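You operate a simulated robot arm through the tools that you are given. There is no shell and no other tool. Be economical: measure what you need, move in short steps, check, and stop when the job is done.

Carry out the task below with a simulated robot arm. There is one attempt and no reset: what you move stays moved.

TASK
Put the steel weight that says "257" from the wooden table on top of the grey stub core there and the steel weight marked "353" on the white tile.

It is judged by the outcome, as a careful person would: the job done as asked, and still so three seconds after it is handed in. It fails if anything else is knocked over, pushed out of place, dropped, spilled or broken.

THE ROBOT
A 7-joint arm with a two-finger parallel gripper, fixed in place. Base frame: the origin is at the foot of the arm, x ahead of it, y to its left, z up; the work surface is at about z = 0. Lengths are in m, angles in rad, forces in N, time in s.
With the tool pointing down near the work surface it reaches from about 0.24 to 0.62 m from the base axis. Its first joint turns from -1.152 to 1.152 rad. Payload 2.6 kg.
Tool frame: the origin (TCP) lies between the finger pads and is the grasp point; the fingertips stand 0.03 m ahead of it; z points along the fingers, y is the line along which they close. The gripper opens to 0.094 m. The fingers are 0.028 m wide and 0.01 m thick; the gripper's body (0.05 by 0.096 m) begins 0.055 m behind the TCP.
Orientation is that of the tool frame in the base frame, as a unit quaternion [w, x, y, z]. With the fingers straight down and closing along the base's y, the tool's x points along the base's -x, its y along +y and its z along -z.

THE INTERFACE
- The arm moves only by the tool drive_tool. Its arguments are lists of equal length, an entry for each row: "linear": the shift along the base's x, y, z in m, a list of three; "yaw": the turn about the base's z in degrees; "jaw": the gripper command, from -1 (shut) to 1 (fully open), values between in proportion. In form: {"linear": [[dx, dy, dz], ...], "yaw": [yaw, ...], "jaw": [jaw, ...]}. A call has 1 to 10 rows; each row is the pose to reach, as a shift and turn from the pose commanded when the call began. A row lasts 0.2 s, in which the tool goes at most 0.05 m and 0.15 rad; a call with a longer step from one row to the next is refused whole, and so is a gripper value outside its range. A pose out of reach is approached as far as the arm can. The call stops where the force on the tool passes 40 N (or 10 N more than at its start, if that is more) or the arm is blocked; 0.2 s more then pass. The fingers move at their own pace (about 0.072 m/s each) and stop on an object; they squeeze with about 28 N. The grip force told is the motor's: it shows also when the fingers shut on nothing. Time passes only in rows, and 0.2 s behind the last, so rows that repeat a pose let the fingers close. It gives the time, the measured TCP pose, the force on the tool (base axes), the opening and the grip force at its end, in the units of the frame above (readings bear some noise).
- Cameras (640 x 400 px; columns grow to the right, rows downward): "scene" is fixed at [0.0167, 0.4183, 0.5645]; the picture's right is [-0.91, -0.41, 0.00], its down [-0.23, 0.50, -0.83] and it looks along [0.34, -0.76, -0.55] (base axes); focal length 285 px, centre (320, 200). "wrist" rides on the gripper at [-0.037, 0, -0.058] in the tool frame; the picture's right is [0.00, -1.00, 0.00], its down [0.97, 0.00, -0.24] and it looks along [0.24, 0.00, 0.97] (tool axes); focal length 218 px, centre (320, 200).
- snapshot(camera): a new picture of that camera. No time passes.
- locate(camera, pixels): for up to 12 pixels [column, row] of the newest picture of that camera ("zoom" is the newest enlarged one), the place [x, y, z] in the base frame of the surface seen there, good to about 0.002 m. No time passes.
- inspect(camera, box): a new picture of the part [left, top, right, bottom] of that camera's present view, enlarged. No time passes.
- job_done(): hands the job in; it is judged then, once.

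Work in short steps. Measure before you move; look again where a grasp or a placing could have gone wrong, and mend it. You have 60 turns and 22 pictures in all, the two below and enlarged ones among them. Open the gripper and draw the arm clear of the work before you hand the job in, unless the task says otherwise; then end with one line.

The tools are called after "Emit:" as name(argument=value, ...) on one line, values as JSON. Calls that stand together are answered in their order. drive_tool: Moves the arm, as the interface text tells. Its arguments: {"type":"object","properties":{"linear":{"type":"array","items":{"type":"array","items":{"type":"number"}}},"yaw":{"type":"array","items":{"type":"number"}},"jaw":{"type":"array","items":{"type":"number"}}},"required":["linear","yaw","jaw"]} The other tools are called the same way: snapshot (camera) takes a picture; locate (camera, pixels) gives the place of the surface under pixels of a picture; inspect (camera, box) takes an enlarged picture of a part of a camera's view; job_done () hands the job in.

At the start:

```text
clock: 0.0
position: [0.3558, -0.0642, 0.389]
ee_rot: [0.0, 0.001, 1.0, 0.0]
contact_force: [-0.2, 0.0, 0.2]
width: 0.094
grip_force: 0.1
```

scene: 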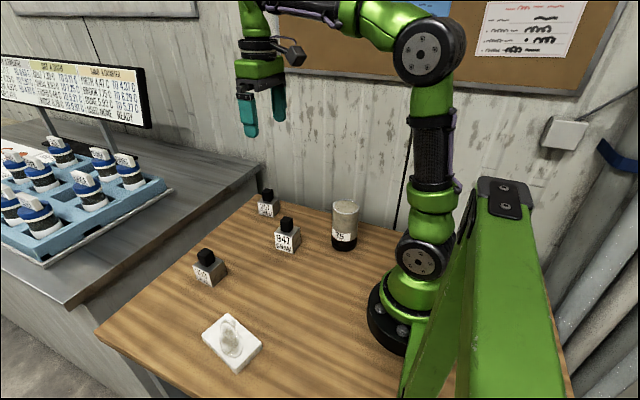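
wrist: 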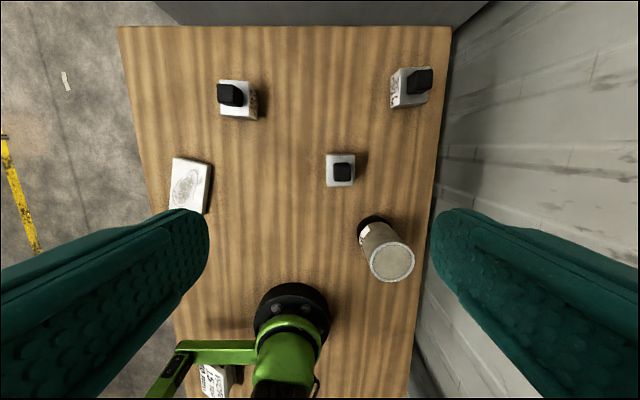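

I see three or four weights with labels, a grey core standing at scene (345,225), and a white tile at (232,342). I'll enlarge the labels.

Emit:
inspect(camera="scene", box=[180, 170, 380, 295])

Emit:
inspect(camera="wrist", box=[160, 50, 460, 237])

```text
3.20 times, centred on (280, 232) of scene
```

zoom: 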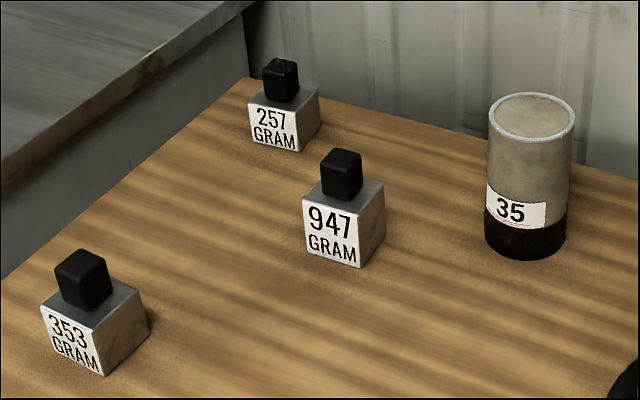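

```text
2.13 times, centred on (310, 144) of wrist
```

zoom: 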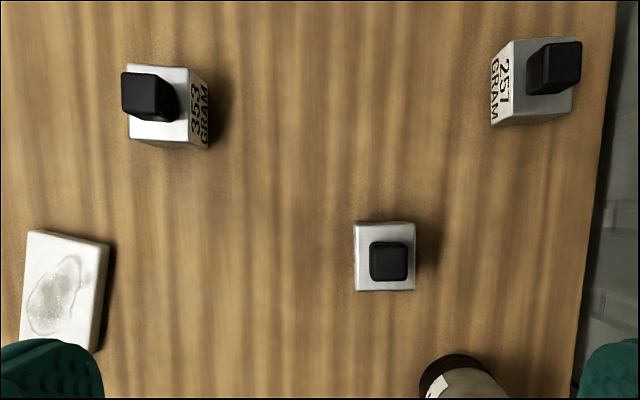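

The 257 weight is at wrist (412,87), the 353 at (237,98), and the core top at (392,262). There's something at wrist (215,380) that I need to check, and the tile has a mark or lump on it, so I'll look at both and measure.

Emit:
locate(camera="wrist", pixels=[[420, 82], [400, 100], [230, 95], [250, 112], [392, 262], [371, 262], [413, 262], [392, 243], [392, 280], [190, 185], [180, 165], [205, 170]])

Emit:
inspect(camera="wrist", box=[150, 310, 294, 400])

Emit:
inspect(camera="scene", box=[180, 300, 290, 380])

```text
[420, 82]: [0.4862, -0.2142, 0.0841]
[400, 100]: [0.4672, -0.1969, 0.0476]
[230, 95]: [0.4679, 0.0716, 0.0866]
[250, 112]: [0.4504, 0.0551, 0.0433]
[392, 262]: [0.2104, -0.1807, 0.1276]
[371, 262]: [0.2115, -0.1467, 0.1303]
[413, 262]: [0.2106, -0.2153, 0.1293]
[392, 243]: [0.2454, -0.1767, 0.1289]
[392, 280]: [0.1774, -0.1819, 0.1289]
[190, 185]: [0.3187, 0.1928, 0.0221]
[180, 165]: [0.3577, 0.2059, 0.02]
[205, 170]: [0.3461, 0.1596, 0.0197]
```

```text
4.44 times, centred on (222, 355) of wrist
```

zoom: 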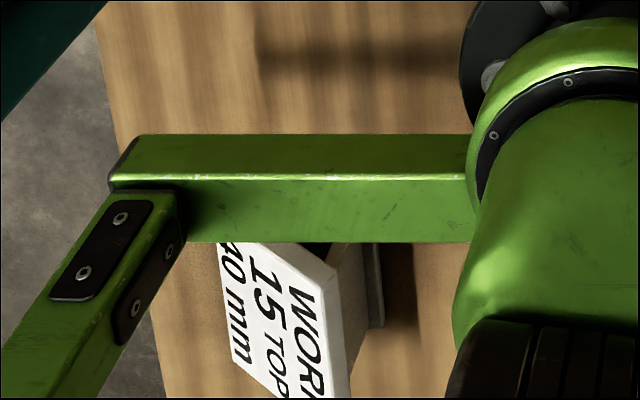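

```text
5.00 times, centred on (235, 340) of scene
```

zoom: 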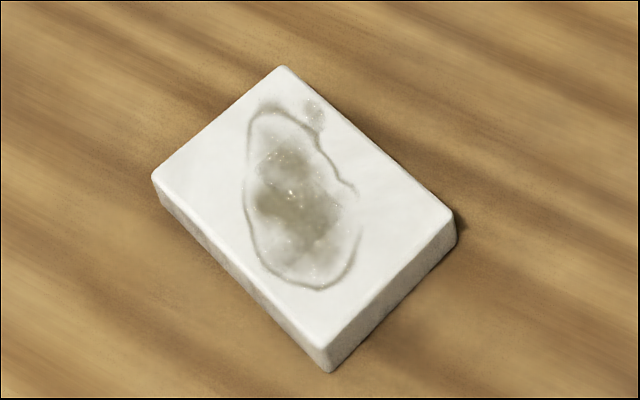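

The stain on the tile is flat and the core top sits level at z≈0.129. The 257's knob is near (0.486,-0.214) with its top at z≈0.085. I'll move above it for a close look.

Emit:
drive_tool(linear=[[0.02, -0.025, -0.025], [0.04, -0.05, -0.05], [0.06, -0.075, -0.075], [0.08, -0.1, -0.1], [0.1, -0.125, -0.125], [0.127, -0.149, -0.15], [0.127, -0.149, -0.15]], yaw=[0, 0, 0, 0, 0, 0, 0], jaw=[1, 1, 1, 1, 1, 1, 1])

Emit:
snapshot(camera="wrist")

```text
clock: 1.6
position: [0.4826, -0.215, 0.2387]
ee_rot: [0.0, 0.0, 1.0, 0.0]
contact_force: [0.4, -0.3, 0.6]
width: 0.0939
grip_force: 0.0
```

```text
15 pictures are left
```

wrist: 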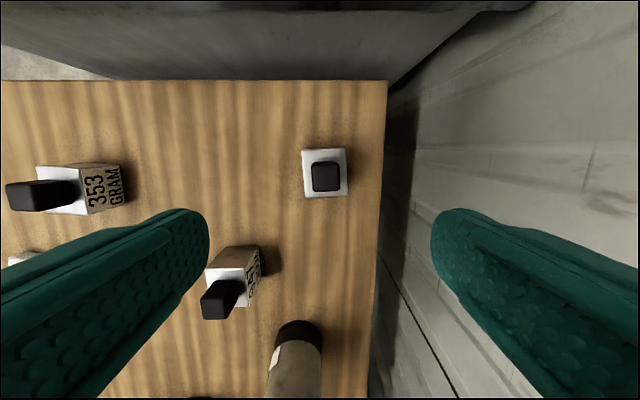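

The weight sits at (325,173), turned only slightly. I'll measure its edges, the block, and the wall's position.

Emit:
locate(camera="wrist", pixels=[[326, 176], [315, 177], [338, 176], [326, 165], [326, 188], [306, 155], [343, 153], [307, 193], [345, 191], [400, 175], [470, 150], [384, 175]])

Emit:
inspect(camera="wrist", box=[285, 135, 365, 205])

```text
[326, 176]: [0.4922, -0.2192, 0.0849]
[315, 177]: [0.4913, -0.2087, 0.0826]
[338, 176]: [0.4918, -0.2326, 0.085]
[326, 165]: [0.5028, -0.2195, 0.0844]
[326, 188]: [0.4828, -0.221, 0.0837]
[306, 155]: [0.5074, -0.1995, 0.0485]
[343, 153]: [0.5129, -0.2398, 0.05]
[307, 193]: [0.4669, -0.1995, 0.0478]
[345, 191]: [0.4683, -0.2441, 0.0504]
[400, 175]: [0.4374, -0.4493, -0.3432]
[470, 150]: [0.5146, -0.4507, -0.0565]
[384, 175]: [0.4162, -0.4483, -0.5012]
```

```text
5.71 times, centred on (325, 170) of wrist
```

zoom: 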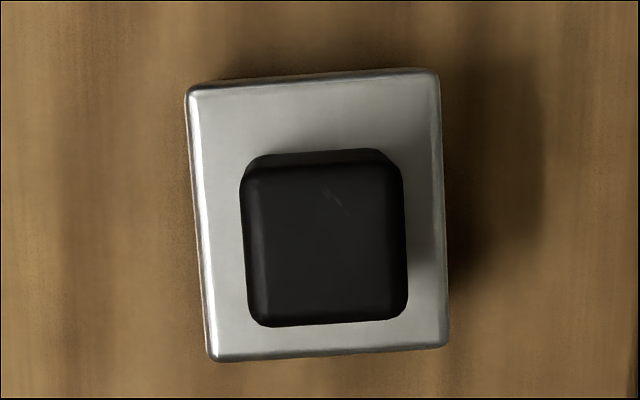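

The 257 block is centred near (0.490,-0.2205), turned about +4°, with the knob spanning z 0.05–0.085. I'll descend and close on the knob.

Emit:
drive_tool(linear=[[0.008, -0.0065, -0.04], [0.008, -0.0065, -0.08], [0.008, -0.0065, -0.12], [0.008, -0.0065, -0.14], [0.008, -0.0065, -0.154], [0.008, -0.0065, -0.154], [0.008, -0.0065, -0.154], [0.008, -0.0065, -0.154], [0.008, -0.0065, -0.154], [0.008, -0.0065, -0.154]], yaw=[4, 4, 4, 4, 4, 4, 4, 4, 4, 4], jaw=[1, 1, 1, 1, 1, -1, -1, -1, -1, -1])

```text
clock: 3.8
position: [0.4899, -0.2177, 0.0856]
ee_rot: [0.0, -0.035, 0.999, -0.001]
contact_force: [-0.2, -1.4, 0.1]
width: 0.0321
grip_force: 28.1
```

The grip holds at 0.032 m on the knob. I'll lift it.

Emit:
drive_tool(linear=[[0, 0, 0.02], [0, 0, 0.05], [0, 0, 0.09], [0, 0, 0.13], [0, 0, 0.17], [0, 0, 0.2], [0, 0, 0.2]], yaw=[0, 0, 0, 0, 0, 0, 0], jaw=[-1, -1, -1, -1, -1, -1, -1])

Emit:
snapshot(camera="wrist")

Emit:
inspect(camera="scene", box=[180, 80, 380, 280])

```text
clock: 5.4
position: [0.4907, -0.2181, 0.285]
ee_rot: [0.0, -0.035, 0.999, 0.001]
contact_force: [-0.3, 0.6, -0.6]
width: 0.0
grip_force: 27.8
```

```text
13 pictures are left
```

wrist: 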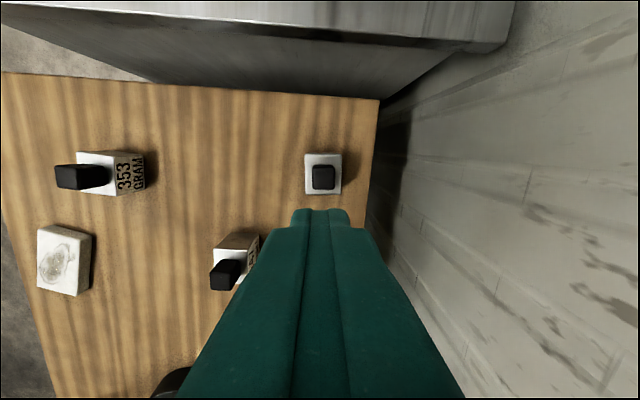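

```text
2.00 times, centred on (280, 180) of scene
```

zoom: 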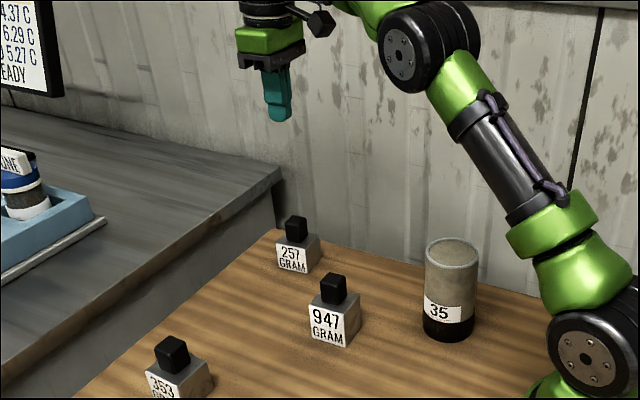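

The fingers slipped off the knob (width 0 now) and the weight stayed on the table. I'll re-measure it and grip the steel block instead.

Emit:
drive_tool(linear=[[0, 0, 0], [0, 0, -0.02], [0, 0, -0.045], [0, 0, -0.045], [0, 0, -0.045]], yaw=[0, 0, 0, 0, 0], jaw=[1, 1, 1, 1, 1])

Emit:
inspect(camera="wrist", box=[280, 130, 376, 190])

```text
clock: 6.6
position: [0.4903, -0.2178, 0.2399]
ee_rot: [0.0, -0.035, 0.999, 0.0]
contact_force: [-0.3, 0.6, 0.5]
width: 0.0941
grip_force: 0.2
```

```text
6.67 times, centred on (328, 160) of wrist
```

zoom: 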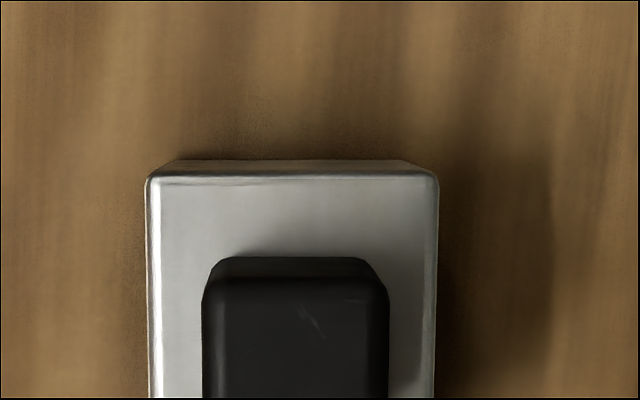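

The block is now square with the gripper. I'll measure its edges.

Emit:
locate(camera="wrist", pixels=[[304, 158], [344, 158], [304, 170], [343, 170], [304, 192], [343, 192], [312, 177], [336, 177], [324, 170], [324, 195], [324, 182], [324, 158]])

Emit:
snapshot(camera="wrist")

```text
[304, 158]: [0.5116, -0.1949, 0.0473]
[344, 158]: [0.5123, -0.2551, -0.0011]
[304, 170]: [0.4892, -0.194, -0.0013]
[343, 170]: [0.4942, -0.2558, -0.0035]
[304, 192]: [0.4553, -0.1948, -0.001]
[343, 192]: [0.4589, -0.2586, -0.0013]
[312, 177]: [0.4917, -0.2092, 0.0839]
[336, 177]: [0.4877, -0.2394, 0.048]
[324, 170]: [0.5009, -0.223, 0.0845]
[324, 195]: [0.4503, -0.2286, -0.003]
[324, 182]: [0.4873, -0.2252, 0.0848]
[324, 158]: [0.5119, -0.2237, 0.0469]
```

```text
10 pictures are left
```

wrist: 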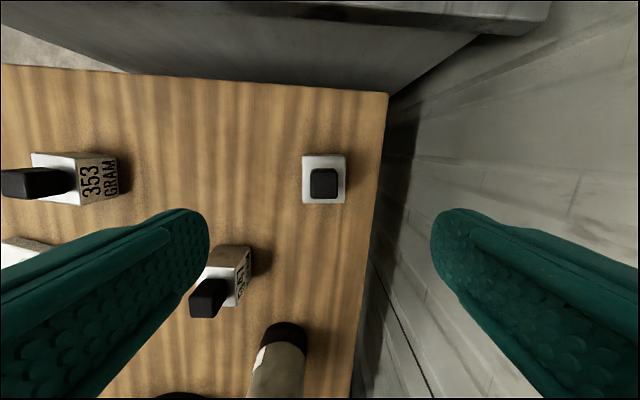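

Those pixels may have been read against the older picture, so I'll measure again on this one, where the block spans columns 302–346 and rows 155–203.

Emit:
locate(camera="wrist", pixels=[[304, 158], [344, 158], [304, 180], [344, 180], [304, 201], [343, 201], [313, 185], [334, 185], [324, 175], [324, 194]])

```text
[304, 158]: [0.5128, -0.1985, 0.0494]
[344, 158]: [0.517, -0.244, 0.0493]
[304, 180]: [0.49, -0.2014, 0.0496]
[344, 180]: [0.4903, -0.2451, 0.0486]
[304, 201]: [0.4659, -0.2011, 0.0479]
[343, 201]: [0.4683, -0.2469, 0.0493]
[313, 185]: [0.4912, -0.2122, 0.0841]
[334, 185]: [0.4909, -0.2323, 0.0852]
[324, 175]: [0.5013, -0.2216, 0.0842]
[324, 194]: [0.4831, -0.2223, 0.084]
```

The block's centre is (0.491,-0.223), about 4 mm off the gripper's. I'll descend to TCP z≈0.04 and grip the steel body.

Emit:
drive_tool(linear=[[0.001, -0.0045, -0.045], [0.001, -0.0045, -0.09], [0.001, -0.0045, -0.13], [0.001, -0.0045, -0.165], [0.001, -0.0045, -0.185], [0.001, -0.0045, -0.199], [0.001, -0.0045, -0.199], [0.001, -0.0045, -0.199], [0.001, -0.0045, -0.199], [0.001, -0.0045, -0.199]], yaw=[0, 0, 0, 0, 0, 0, 0, 0, 0, 0], jaw=[1, 1, 1, 1, 1, 1, -1, -1, -1, -1])

Emit:
drive_tool(linear=[[0, 0, 0], [0, 0, 0.005], [0, 0, 0.015], [0, 0, 0.03], [0, 0, 0.03]], yaw=[0, 0, 0, 0, 0], jaw=[-1, -1, -1, -1, -1])

```text
clock: 8.8
position: [0.4915, -0.2227, 0.042]
ee_rot: [0.0, -0.035, 0.999, 0.0]
contact_force: [0.6, -0.5, -0.3]
width: 0.0541
grip_force: 27.8
```

```text
clock: 10.0
position: [0.4907, -0.2223, 0.0714]
ee_rot: [0.0, -0.034, 0.999, -0.001]
contact_force: [-0.6, -0.5, -3.1]
width: 0.0546
grip_force: 28.0
```

The force reads -3.1 N, so the weight is held. I'll raise it, then carry it over the core, centred at (0.211,-0.181).

Emit:
drive_tool(linear=[[0, 0, 0.04], [0, 0, 0.08], [0, 0, 0.12], [0, 0, 0.16], [0, 0, 0.185], [-0.03, 0.005, 0.19], [-0.07, 0.01, 0.19], [-0.11, 0.017, 0.19], [-0.15, 0.023, 0.19], [-0.15, 0.023, 0.19]], yaw=[0, 0, 0, 0, 0, 0, 0, 0, 0, 0], jaw=[-1, -1, -1, -1, -1, -1, -1, -1, -1, -1])

Emit:
drive_tool(linear=[[-0.03, 0.005, 0], [-0.06, 0.01, 0], [-0.09, 0.014, 0], [-0.115, 0.017, 0], [-0.129, 0.0185, 0], [-0.129, 0.0185, 0], [-0.129, 0.0185, 0]], yaw=[0, 0, 0, 0, 0, 0, 0], jaw=[-1, -1, -1, -1, -1, -1, -1])

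Emit:
snapshot(camera="scene")

Emit:
snapshot(camera="wrist")

```text
clock: 12.2
position: [0.3383, -0.2019, 0.2634]
ee_rot: [0.0, -0.035, 0.999, -0.001]
contact_force: [-0.2, 0.7, -2.7]
width: 0.0543
grip_force: 28.1
```

```text
clock: 13.8
position: [0.2127, -0.1824, 0.2609]
ee_rot: [0.001, -0.035, 0.999, 0.0]
contact_force: [0.1, -0.8, -2.9]
width: 0.0543
grip_force: 27.8
```

```text
9 pictures are left
```

scene: 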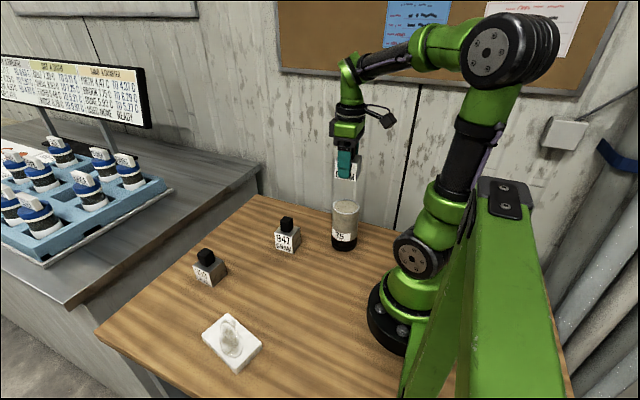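

```text
8 pictures are left
```

wrist: 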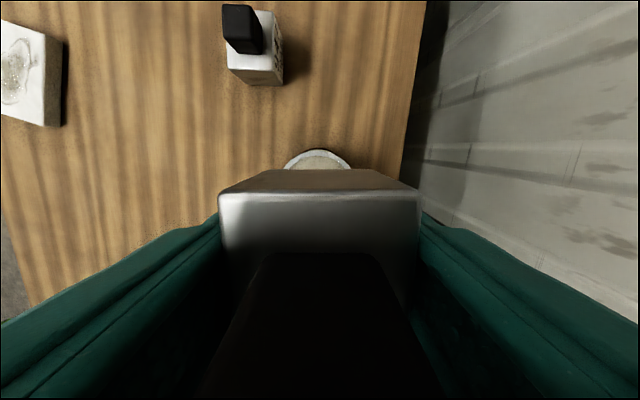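

There's a translucent shape between the gripper and the core in the scene at (330–362,155–205). I'll look closer before lowering.

Emit:
inspect(camera="scene", box=[290, 110, 400, 260])

Emit:
locate(camera="scene", pixels=[[340, 190], [350, 190], [357, 185], [345, 205], [338, 207], [352, 207], [346, 172], [345, 214]])

Emit:
locate(camera="wrist", pixels=[[319, 151], [288, 165], [350, 165], [319, 160], [320, 205], [230, 205], [410, 205]])

```text
2.67 times, centred on (345, 185) of scene
```

zoom: 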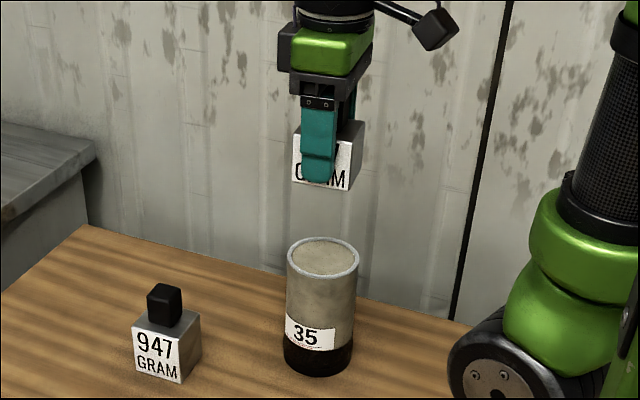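

```text
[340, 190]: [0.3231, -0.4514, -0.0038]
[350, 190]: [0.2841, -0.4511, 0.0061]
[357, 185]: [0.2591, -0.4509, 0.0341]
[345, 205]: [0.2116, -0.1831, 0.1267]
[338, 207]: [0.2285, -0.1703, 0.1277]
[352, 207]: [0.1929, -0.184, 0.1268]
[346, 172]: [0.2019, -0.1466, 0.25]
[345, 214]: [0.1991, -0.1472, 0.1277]
```

```text
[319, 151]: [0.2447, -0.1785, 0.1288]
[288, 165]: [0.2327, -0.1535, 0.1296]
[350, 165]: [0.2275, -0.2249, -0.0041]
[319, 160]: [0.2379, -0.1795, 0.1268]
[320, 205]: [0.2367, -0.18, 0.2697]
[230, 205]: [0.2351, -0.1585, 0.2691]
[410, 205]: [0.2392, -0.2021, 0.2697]
```

That was only a rendering artifact: the enlarged view shows clear space above the core. The core's rim is at z 0.129, its inner surface at 0.127, and the block is centred within 3 mm. I'll lower it to just above.

Emit:
drive_tool(linear=[[-0.003, 0, -0.02], [-0.003, 0, -0.04], [-0.003, 0, -0.06], [-0.003, 0, -0.075], [-0.003, 0, -0.085], [-0.003, 0, -0.087], [-0.003, 0, -0.087]], yaw=[0, 0, 0, 0, 0, 0, 0], jaw=[-1, -1, -1, -1, -1, -1, -1])

Emit:
drive_tool(linear=[[0, 0, -0.001], [0, 0, -0.002], [0, 0, -0.002]], yaw=[0, 0, 0], jaw=[-1, -1, -1])

```text
clock: 15.4
position: [0.2085, -0.1836, 0.175]
ee_rot: [0.0, -0.035, 0.999, 0.0]
contact_force: [0.3, 0.6, -2.1]
width: 0.0542
grip_force: 28.3
```

```text
clock: 16.2
position: [0.2088, -0.1819, 0.1726]
ee_rot: [0.0, -0.035, 0.999, 0.0]
contact_force: [0.4, 0.1, -2.2]
width: 0.0542
grip_force: 28.1
```

No contact yet at z 0.1726, so I'll continue gently.

Emit:
drive_tool(linear=[[0, 0, -0.001], [0, 0, -0.002], [0, 0, -0.002]], yaw=[0, 0, 0], jaw=[-1, -1, -1])

Emit:
drive_tool(linear=[[0, 0, -0.0005], [0, 0, -0.001], [0, 0, -0.001]], yaw=[0, 0, 0], jaw=[-1, -1, -1])

```text
clock: 17.0
position: [0.2084, -0.1834, 0.1715]
ee_rot: [-0.001, -0.035, 0.999, -0.001]
contact_force: [-1.4, 0.9, 3.4]
width: 0.0542
grip_force: 28.0
```

```text
clock: 17.8
position: [0.2089, -0.1819, 0.1698]
ee_rot: [0.001, -0.035, 0.999, -0.001]
contact_force: [-4.5, 3.6, 25.2]
width: 0.0543
grip_force: 27.4
```

Contact is firm (25 N up). I'll ease off 1 mm and open partway.

Emit:
drive_tool(linear=[[0, 0, 0.001], [0, 0, 0.001], [0, 0, 0.001], [0, 0, 0.001], [0, 0, 0.001]], yaw=[0, 0, 0, 0, 0], jaw=[-1, -1, 0.4, 0.7, 0.7])

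Emit:
drive_tool(linear=[[0, 0, 0.02], [0, 0, 0.05], [0, 0, 0.09], [0, 0, 0.13], [0.04, 0.03, 0.13], [0.08, 0.06, 0.13], [0.08, 0.06, 0.13]], yaw=[0, 0, 0, 0, 0, 0, 0], jaw=[0.8, 0.8, 0.8, 1, 1, 1, 1])

Emit:
inspect(camera="scene", box=[260, 110, 420, 260])

```text
clock: 19.0
position: [0.2088, -0.181, 0.1707]
ee_rot: [0.001, -0.034, 0.999, 0.0]
contact_force: [0.2, 0.3, 0.9]
width: 0.08
grip_force: 0.1
```

```text
clock: 20.6
position: [0.2879, -0.1215, 0.3018]
ee_rot: [0.001, -0.035, 0.999, 0.0]
contact_force: [0.5, -0.3, 0.1]
width: 0.0943
grip_force: 0.1
```

```text
2.67 times, centred on (340, 185) of scene
```

zoom: 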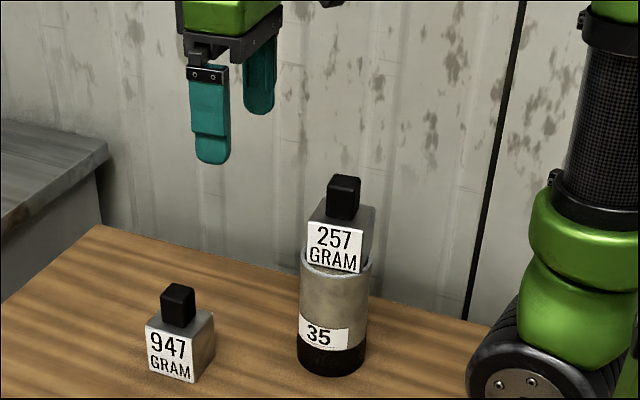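

The 257 stands squarely on the core. Next I'll move above the 353 near (0.463,0.07).

Emit:
drive_tool(linear=[[0.025, 0.0275, -0.008], [0.05, 0.055, -0.017], [0.075, 0.0825, -0.026], [0.1, 0.11, -0.035], [0.125, 0.1375, -0.044], [0.15, 0.165, -0.053], [0.175, 0.1925, -0.062], [0.175, 0.1925, -0.062]], yaw=[0, 0, -4, -4, -4, -4, -4, -4], jaw=[1, 1, 1, 1, 1, 1, 1, 1])

Emit:
snapshot(camera="wrist")

```text
clock: 22.4
position: [0.4647, 0.0719, 0.2407]
ee_rot: [0.0, 0.0, 1.0, 0.001]
contact_force: [0.5, -0.6, -0.3]
width: 0.0943
grip_force: 0.2
```

```text
5 pictures are left
```

wrist: 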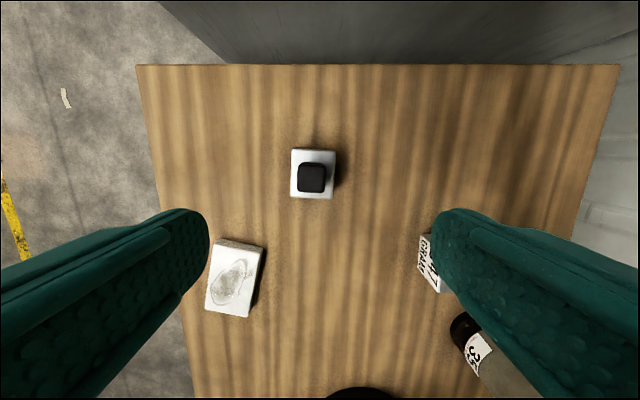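

The 353 spans columns 291–336 and rows 149–198, and the tile's top corners are about (220,243), (262,249), (248,316), (207,308). I'll measure both.

Emit:
locate(camera="wrist", pixels=[[294, 153], [333, 154], [294, 194], [331, 196], [294, 175], [333, 175], [222, 245], [259, 252], [246, 313], [209, 306], [234, 279], [311, 178]])

Emit:
inspect(camera="wrist", box=[185, 140, 345, 330])

```text
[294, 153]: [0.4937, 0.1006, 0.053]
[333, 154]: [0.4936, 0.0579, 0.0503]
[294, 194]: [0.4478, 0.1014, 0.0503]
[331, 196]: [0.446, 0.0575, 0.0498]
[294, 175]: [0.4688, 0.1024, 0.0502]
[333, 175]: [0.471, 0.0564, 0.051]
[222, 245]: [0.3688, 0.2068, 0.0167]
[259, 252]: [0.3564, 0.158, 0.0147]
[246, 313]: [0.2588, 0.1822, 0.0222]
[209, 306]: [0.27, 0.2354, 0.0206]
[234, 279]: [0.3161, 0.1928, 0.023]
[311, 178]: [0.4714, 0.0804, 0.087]
```

```text
2.11 times, centred on (265, 235) of wrist
```

zoom: 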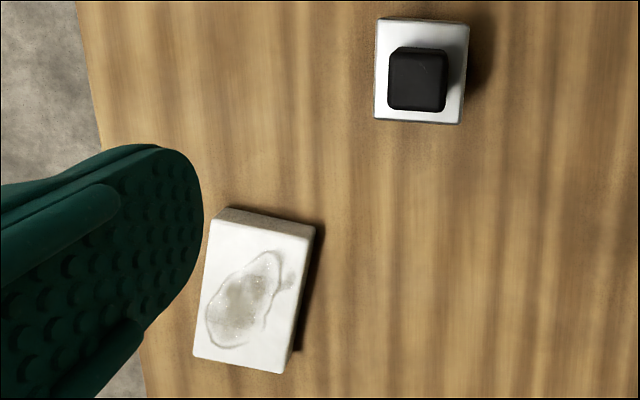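

The 353's centre is (0.470,0.0795), turned about -3.5°. The tile's centre is about (0.314,0.194), turned about -11.5°, with its top at z≈0.021. I'll grip the 353 by its body.

Emit:
drive_tool(linear=[[0.0053, 0.0077, -0.045], [0.0053, 0.0077, -0.09], [0.0053, 0.0077, -0.13], [0.0053, 0.0077, -0.165], [0.0053, 0.0077, -0.185], [0.0053, 0.0077, -0.199], [0.0053, 0.0077, -0.199], [0.0053, 0.0077, -0.199], [0.0053, 0.0077, -0.199], [0.0053, 0.0077, -0.199]], yaw=[-3.5, -3.5, -3.5, -3.5, -3.5, -3.5, -3.5, -3.5, -3.5, -3.5], jaw=[1, 1, 1, 1, 1, 1, -1, -1, -1, -1])

Emit:
drive_tool(linear=[[0, 0, 0], [0, 0, 0.005], [0, 0, 0.02], [0, 0, 0.05], [0, 0, 0.09], [0, 0, 0.11], [0, 0, 0.11]], yaw=[0, 0, 0, 0, 0, 0, 0], jaw=[-1, -1, -1, -1, -1, -1, -1])

```text
clock: 24.6
position: [0.4709, 0.0793, 0.0404]
ee_rot: [0.0, 0.03, 1.0, 0.001]
contact_force: [0.6, 0.9, 0.6]
width: 0.0545
grip_force: 28.2
```

```text
clock: 26.2
position: [0.4703, 0.0777, 0.148]
ee_rot: [0.0, 0.03, 1.0, 0.0]
contact_force: [-0.2, -0.1, -3.5]
width: 0.0543
grip_force: 27.4
```

The 353 is held (-3.5 N). I'll carry it over the tile and turn it to match.

Emit:
drive_tool(linear=[[-0.03, 0.022, 0], [-0.06, 0.044, 0], [-0.09, 0.066, 0], [-0.12, 0.088, 0], [-0.145, 0.107, 0], [-0.1565, 0.1155, 0], [-0.1565, 0.1155, -0.03], [-0.1565, 0.1155, -0.055], [-0.1565, 0.1155, -0.06], [-0.1565, 0.1155, -0.06]], yaw=[-2, -4, -6, -8, -8, -8, -8, -8, -8, -8], jaw=[-1, -1, -1, -1, -1, -1, -1, -1, -1, -1])

Emit:
inspect(camera="scene", box=[140, 220, 340, 400])

```text
clock: 28.4
position: [0.3138, 0.1936, 0.0885]
ee_rot: [0.0, 0.1, 0.995, 0.0]
contact_force: [-0.2, -0.7, -4.0]
width: 0.0541
grip_force: 28.9
```

```text
2.22 times, centred on (240, 310) of scene
```

zoom: 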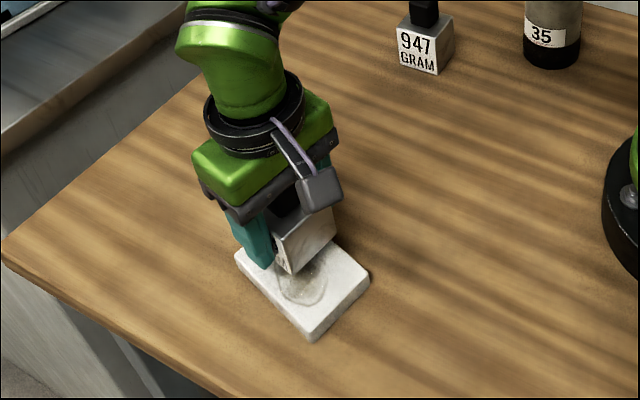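

The weight hangs over the tile and is aligned with it. I'll lower to z≈0.065, then creep.

Emit:
drive_tool(linear=[[0, 0, -0.01], [0, 0, -0.018], [0, 0, -0.023], [0, 0, -0.023]], yaw=[0, 0, 0, 0], jaw=[-1, -1, -1, -1])

Emit:
drive_tool(linear=[[0, 0, -0.001], [0, 0, -0.002], [0, 0, -0.002]], yaw=[0, 0, 0], jaw=[-1, -1, -1])

```text
clock: 29.4
position: [0.3127, 0.193, 0.0651]
ee_rot: [-0.001, 0.1, 0.995, 0.0]
contact_force: [0.4, -1.0, -3.4]
width: 0.0542
grip_force: 27.8
```

```text
clock: 30.2
position: [0.3137, 0.1935, 0.0635]
ee_rot: [0.0, 0.1, 0.995, 0.001]
contact_force: [0.8, -0.3, -3.3]
width: 0.0543
grip_force: 28.6
```

Still no contact, so I'll go 1 mm at a time.

Emit:
drive_tool(linear=[[0, 0, -0.001], [0, 0, -0.001]], yaw=[0, 0], jaw=[-1, -1])

Emit:
drive_tool(linear=[[0, 0, -0.001], [0, 0, -0.001]], yaw=[0, 0], jaw=[-1, -1])

```text
clock: 30.8
position: [0.3133, 0.1931, 0.0619]
ee_rot: [0.0, 0.1, 0.995, 0.0]
contact_force: [-0.7, 0.2, -2.9]
width: 0.0544
grip_force: 27.5
```

```text
clock: 31.4
position: [0.313, 0.1938, 0.062]
ee_rot: [0.0, 0.1, 0.995, 0.001]
contact_force: [0.3, -0.4, -3.4]
width: 0.0542
grip_force: 28.3
```

Emit:
drive_tool(linear=[[0, 0, -0.001], [0, 0, -0.001]], yaw=[0, 0], jaw=[-1, -1])

```text
clock: 32.0
position: [0.3132, 0.1931, 0.0621]
ee_rot: [0.0, 0.099, 0.995, 0.0]
contact_force: [0.7, -0.7, -3.7]
width: 0.0545
grip_force: 28.2
```

No contact force yet; I'll continue.

Emit:
drive_tool(linear=[[0, 0, -0.001], [0, 0, -0.001]], yaw=[0, 0], jaw=[-1, -1])

Emit:
drive_tool(linear=[[0, 0, -0.0005], [0, 0, -0.0005]], yaw=[0, 0], jaw=[-1, -1])

```text
clock: 32.6
position: [0.3135, 0.1926, 0.0624]
ee_rot: [0.001, 0.101, 0.995, 0.001]
contact_force: [-0.3, -1.9, 4.9]
width: 0.0546
grip_force: 27.9
```

```text
clock: 33.2
position: [0.3127, 0.1936, 0.0605]
ee_rot: [0.0, 0.101, 0.995, 0.0]
contact_force: [-7.1, -7.8, 23.8]
width: 0.0546
grip_force: 27.9
```

Contact is made (24 N). I'll ease off, release and rise clear.

Emit:
drive_tool(linear=[[0, 0, 0.0007], [0, 0, 0.0007], [0, 0, 0.0007], [0, 0, 0.0007], [0, 0, 0.0007]], yaw=[0, 0, 0, 0, 0], jaw=[-1, -1, 0.4, 0.7, 0.7])

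Emit:
drive_tool(linear=[[0, 0, 0.02], [0, 0, 0.05], [0, 0, 0.09], [0, 0, 0.13], [0, 0, 0.17], [0.03, -0.04, 0.18], [0.06, -0.08, 0.2], [0.09, -0.12, 0.22], [0.09, -0.12, 0.22]], yaw=[0, 0, 0, 0, 0, 0, 0, 0, 0], jaw=[0.8, 0.8, 0.8, 1, 1, 1, 1, 1, 1])

Emit:
snapshot(camera="scene")

Emit:
inspect(camera="scene", box=[160, 270, 300, 390])

```text
clock: 34.4
position: [0.3134, 0.1946, 0.0609]
ee_rot: [0.0, 0.101, 0.995, -0.001]
contact_force: [0.0, 0.1, 0.4]
width: 0.0798
grip_force: 0.0
```

```text
refused: row 6 steps farther than a row can; nothing moved
```

```text
2 pictures are left
```

scene: 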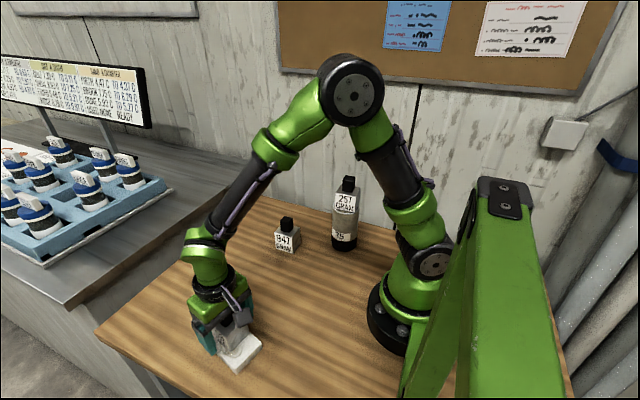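

```text
3.33 times, centred on (230, 330) of scene
```

zoom: 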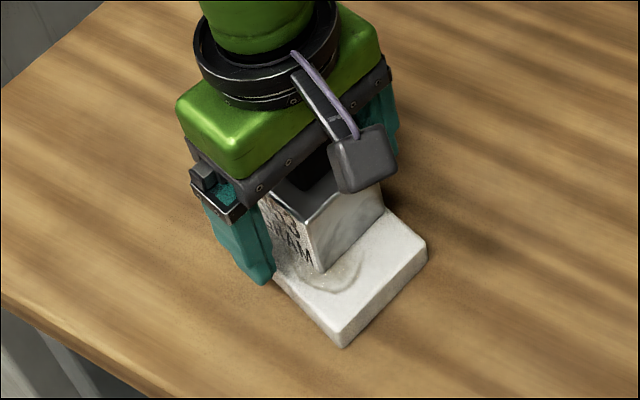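

The weight is released on the tile, but the retreat was refused for one long step. I'll rise again with smaller steps.

Emit:
drive_tool(linear=[[0, 0, 0.02], [0, 0, 0.05], [0, 0, 0.09], [0, 0, 0.13], [0, 0, 0.17], [0.02, -0.03, 0.18], [0.04, -0.06, 0.2], [0.06, -0.09, 0.21], [0.08, -0.12, 0.22], [0.08, -0.12, 0.22]], yaw=[0, 0, 0, 0, 0, 0, 0, 0, 0, 0], jaw=[0.8, 0.8, 0.8, 1, 1, 1, 1, 1, 1, 1])

Emit:
inspect(camera="scene", box=[150, 160, 380, 390])

```text
clock: 36.6
position: [0.3945, 0.0734, 0.2818]
ee_rot: [0.0, 0.1, 0.995, 0.0]
contact_force: [-0.2, -1.1, -0.1]
width: 0.094
grip_force: 0.0
```

```text
1.74 times, centred on (265, 275) of scene
```

zoom: 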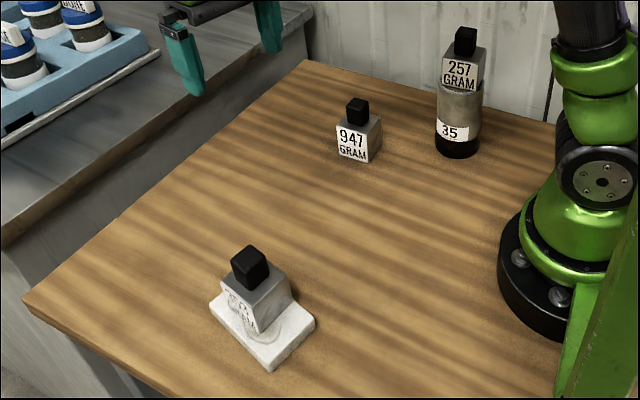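

Both weights stand where asked, nothing else has moved, and the arm is clear with the gripper open. I'll hand the job in.

Emit:
job_done()

```text
The job is handed in.
```

The 257 weight is on top of the grey stub core and the 353 weight is on the white tile; nothing else was moved, and the job is handed in.
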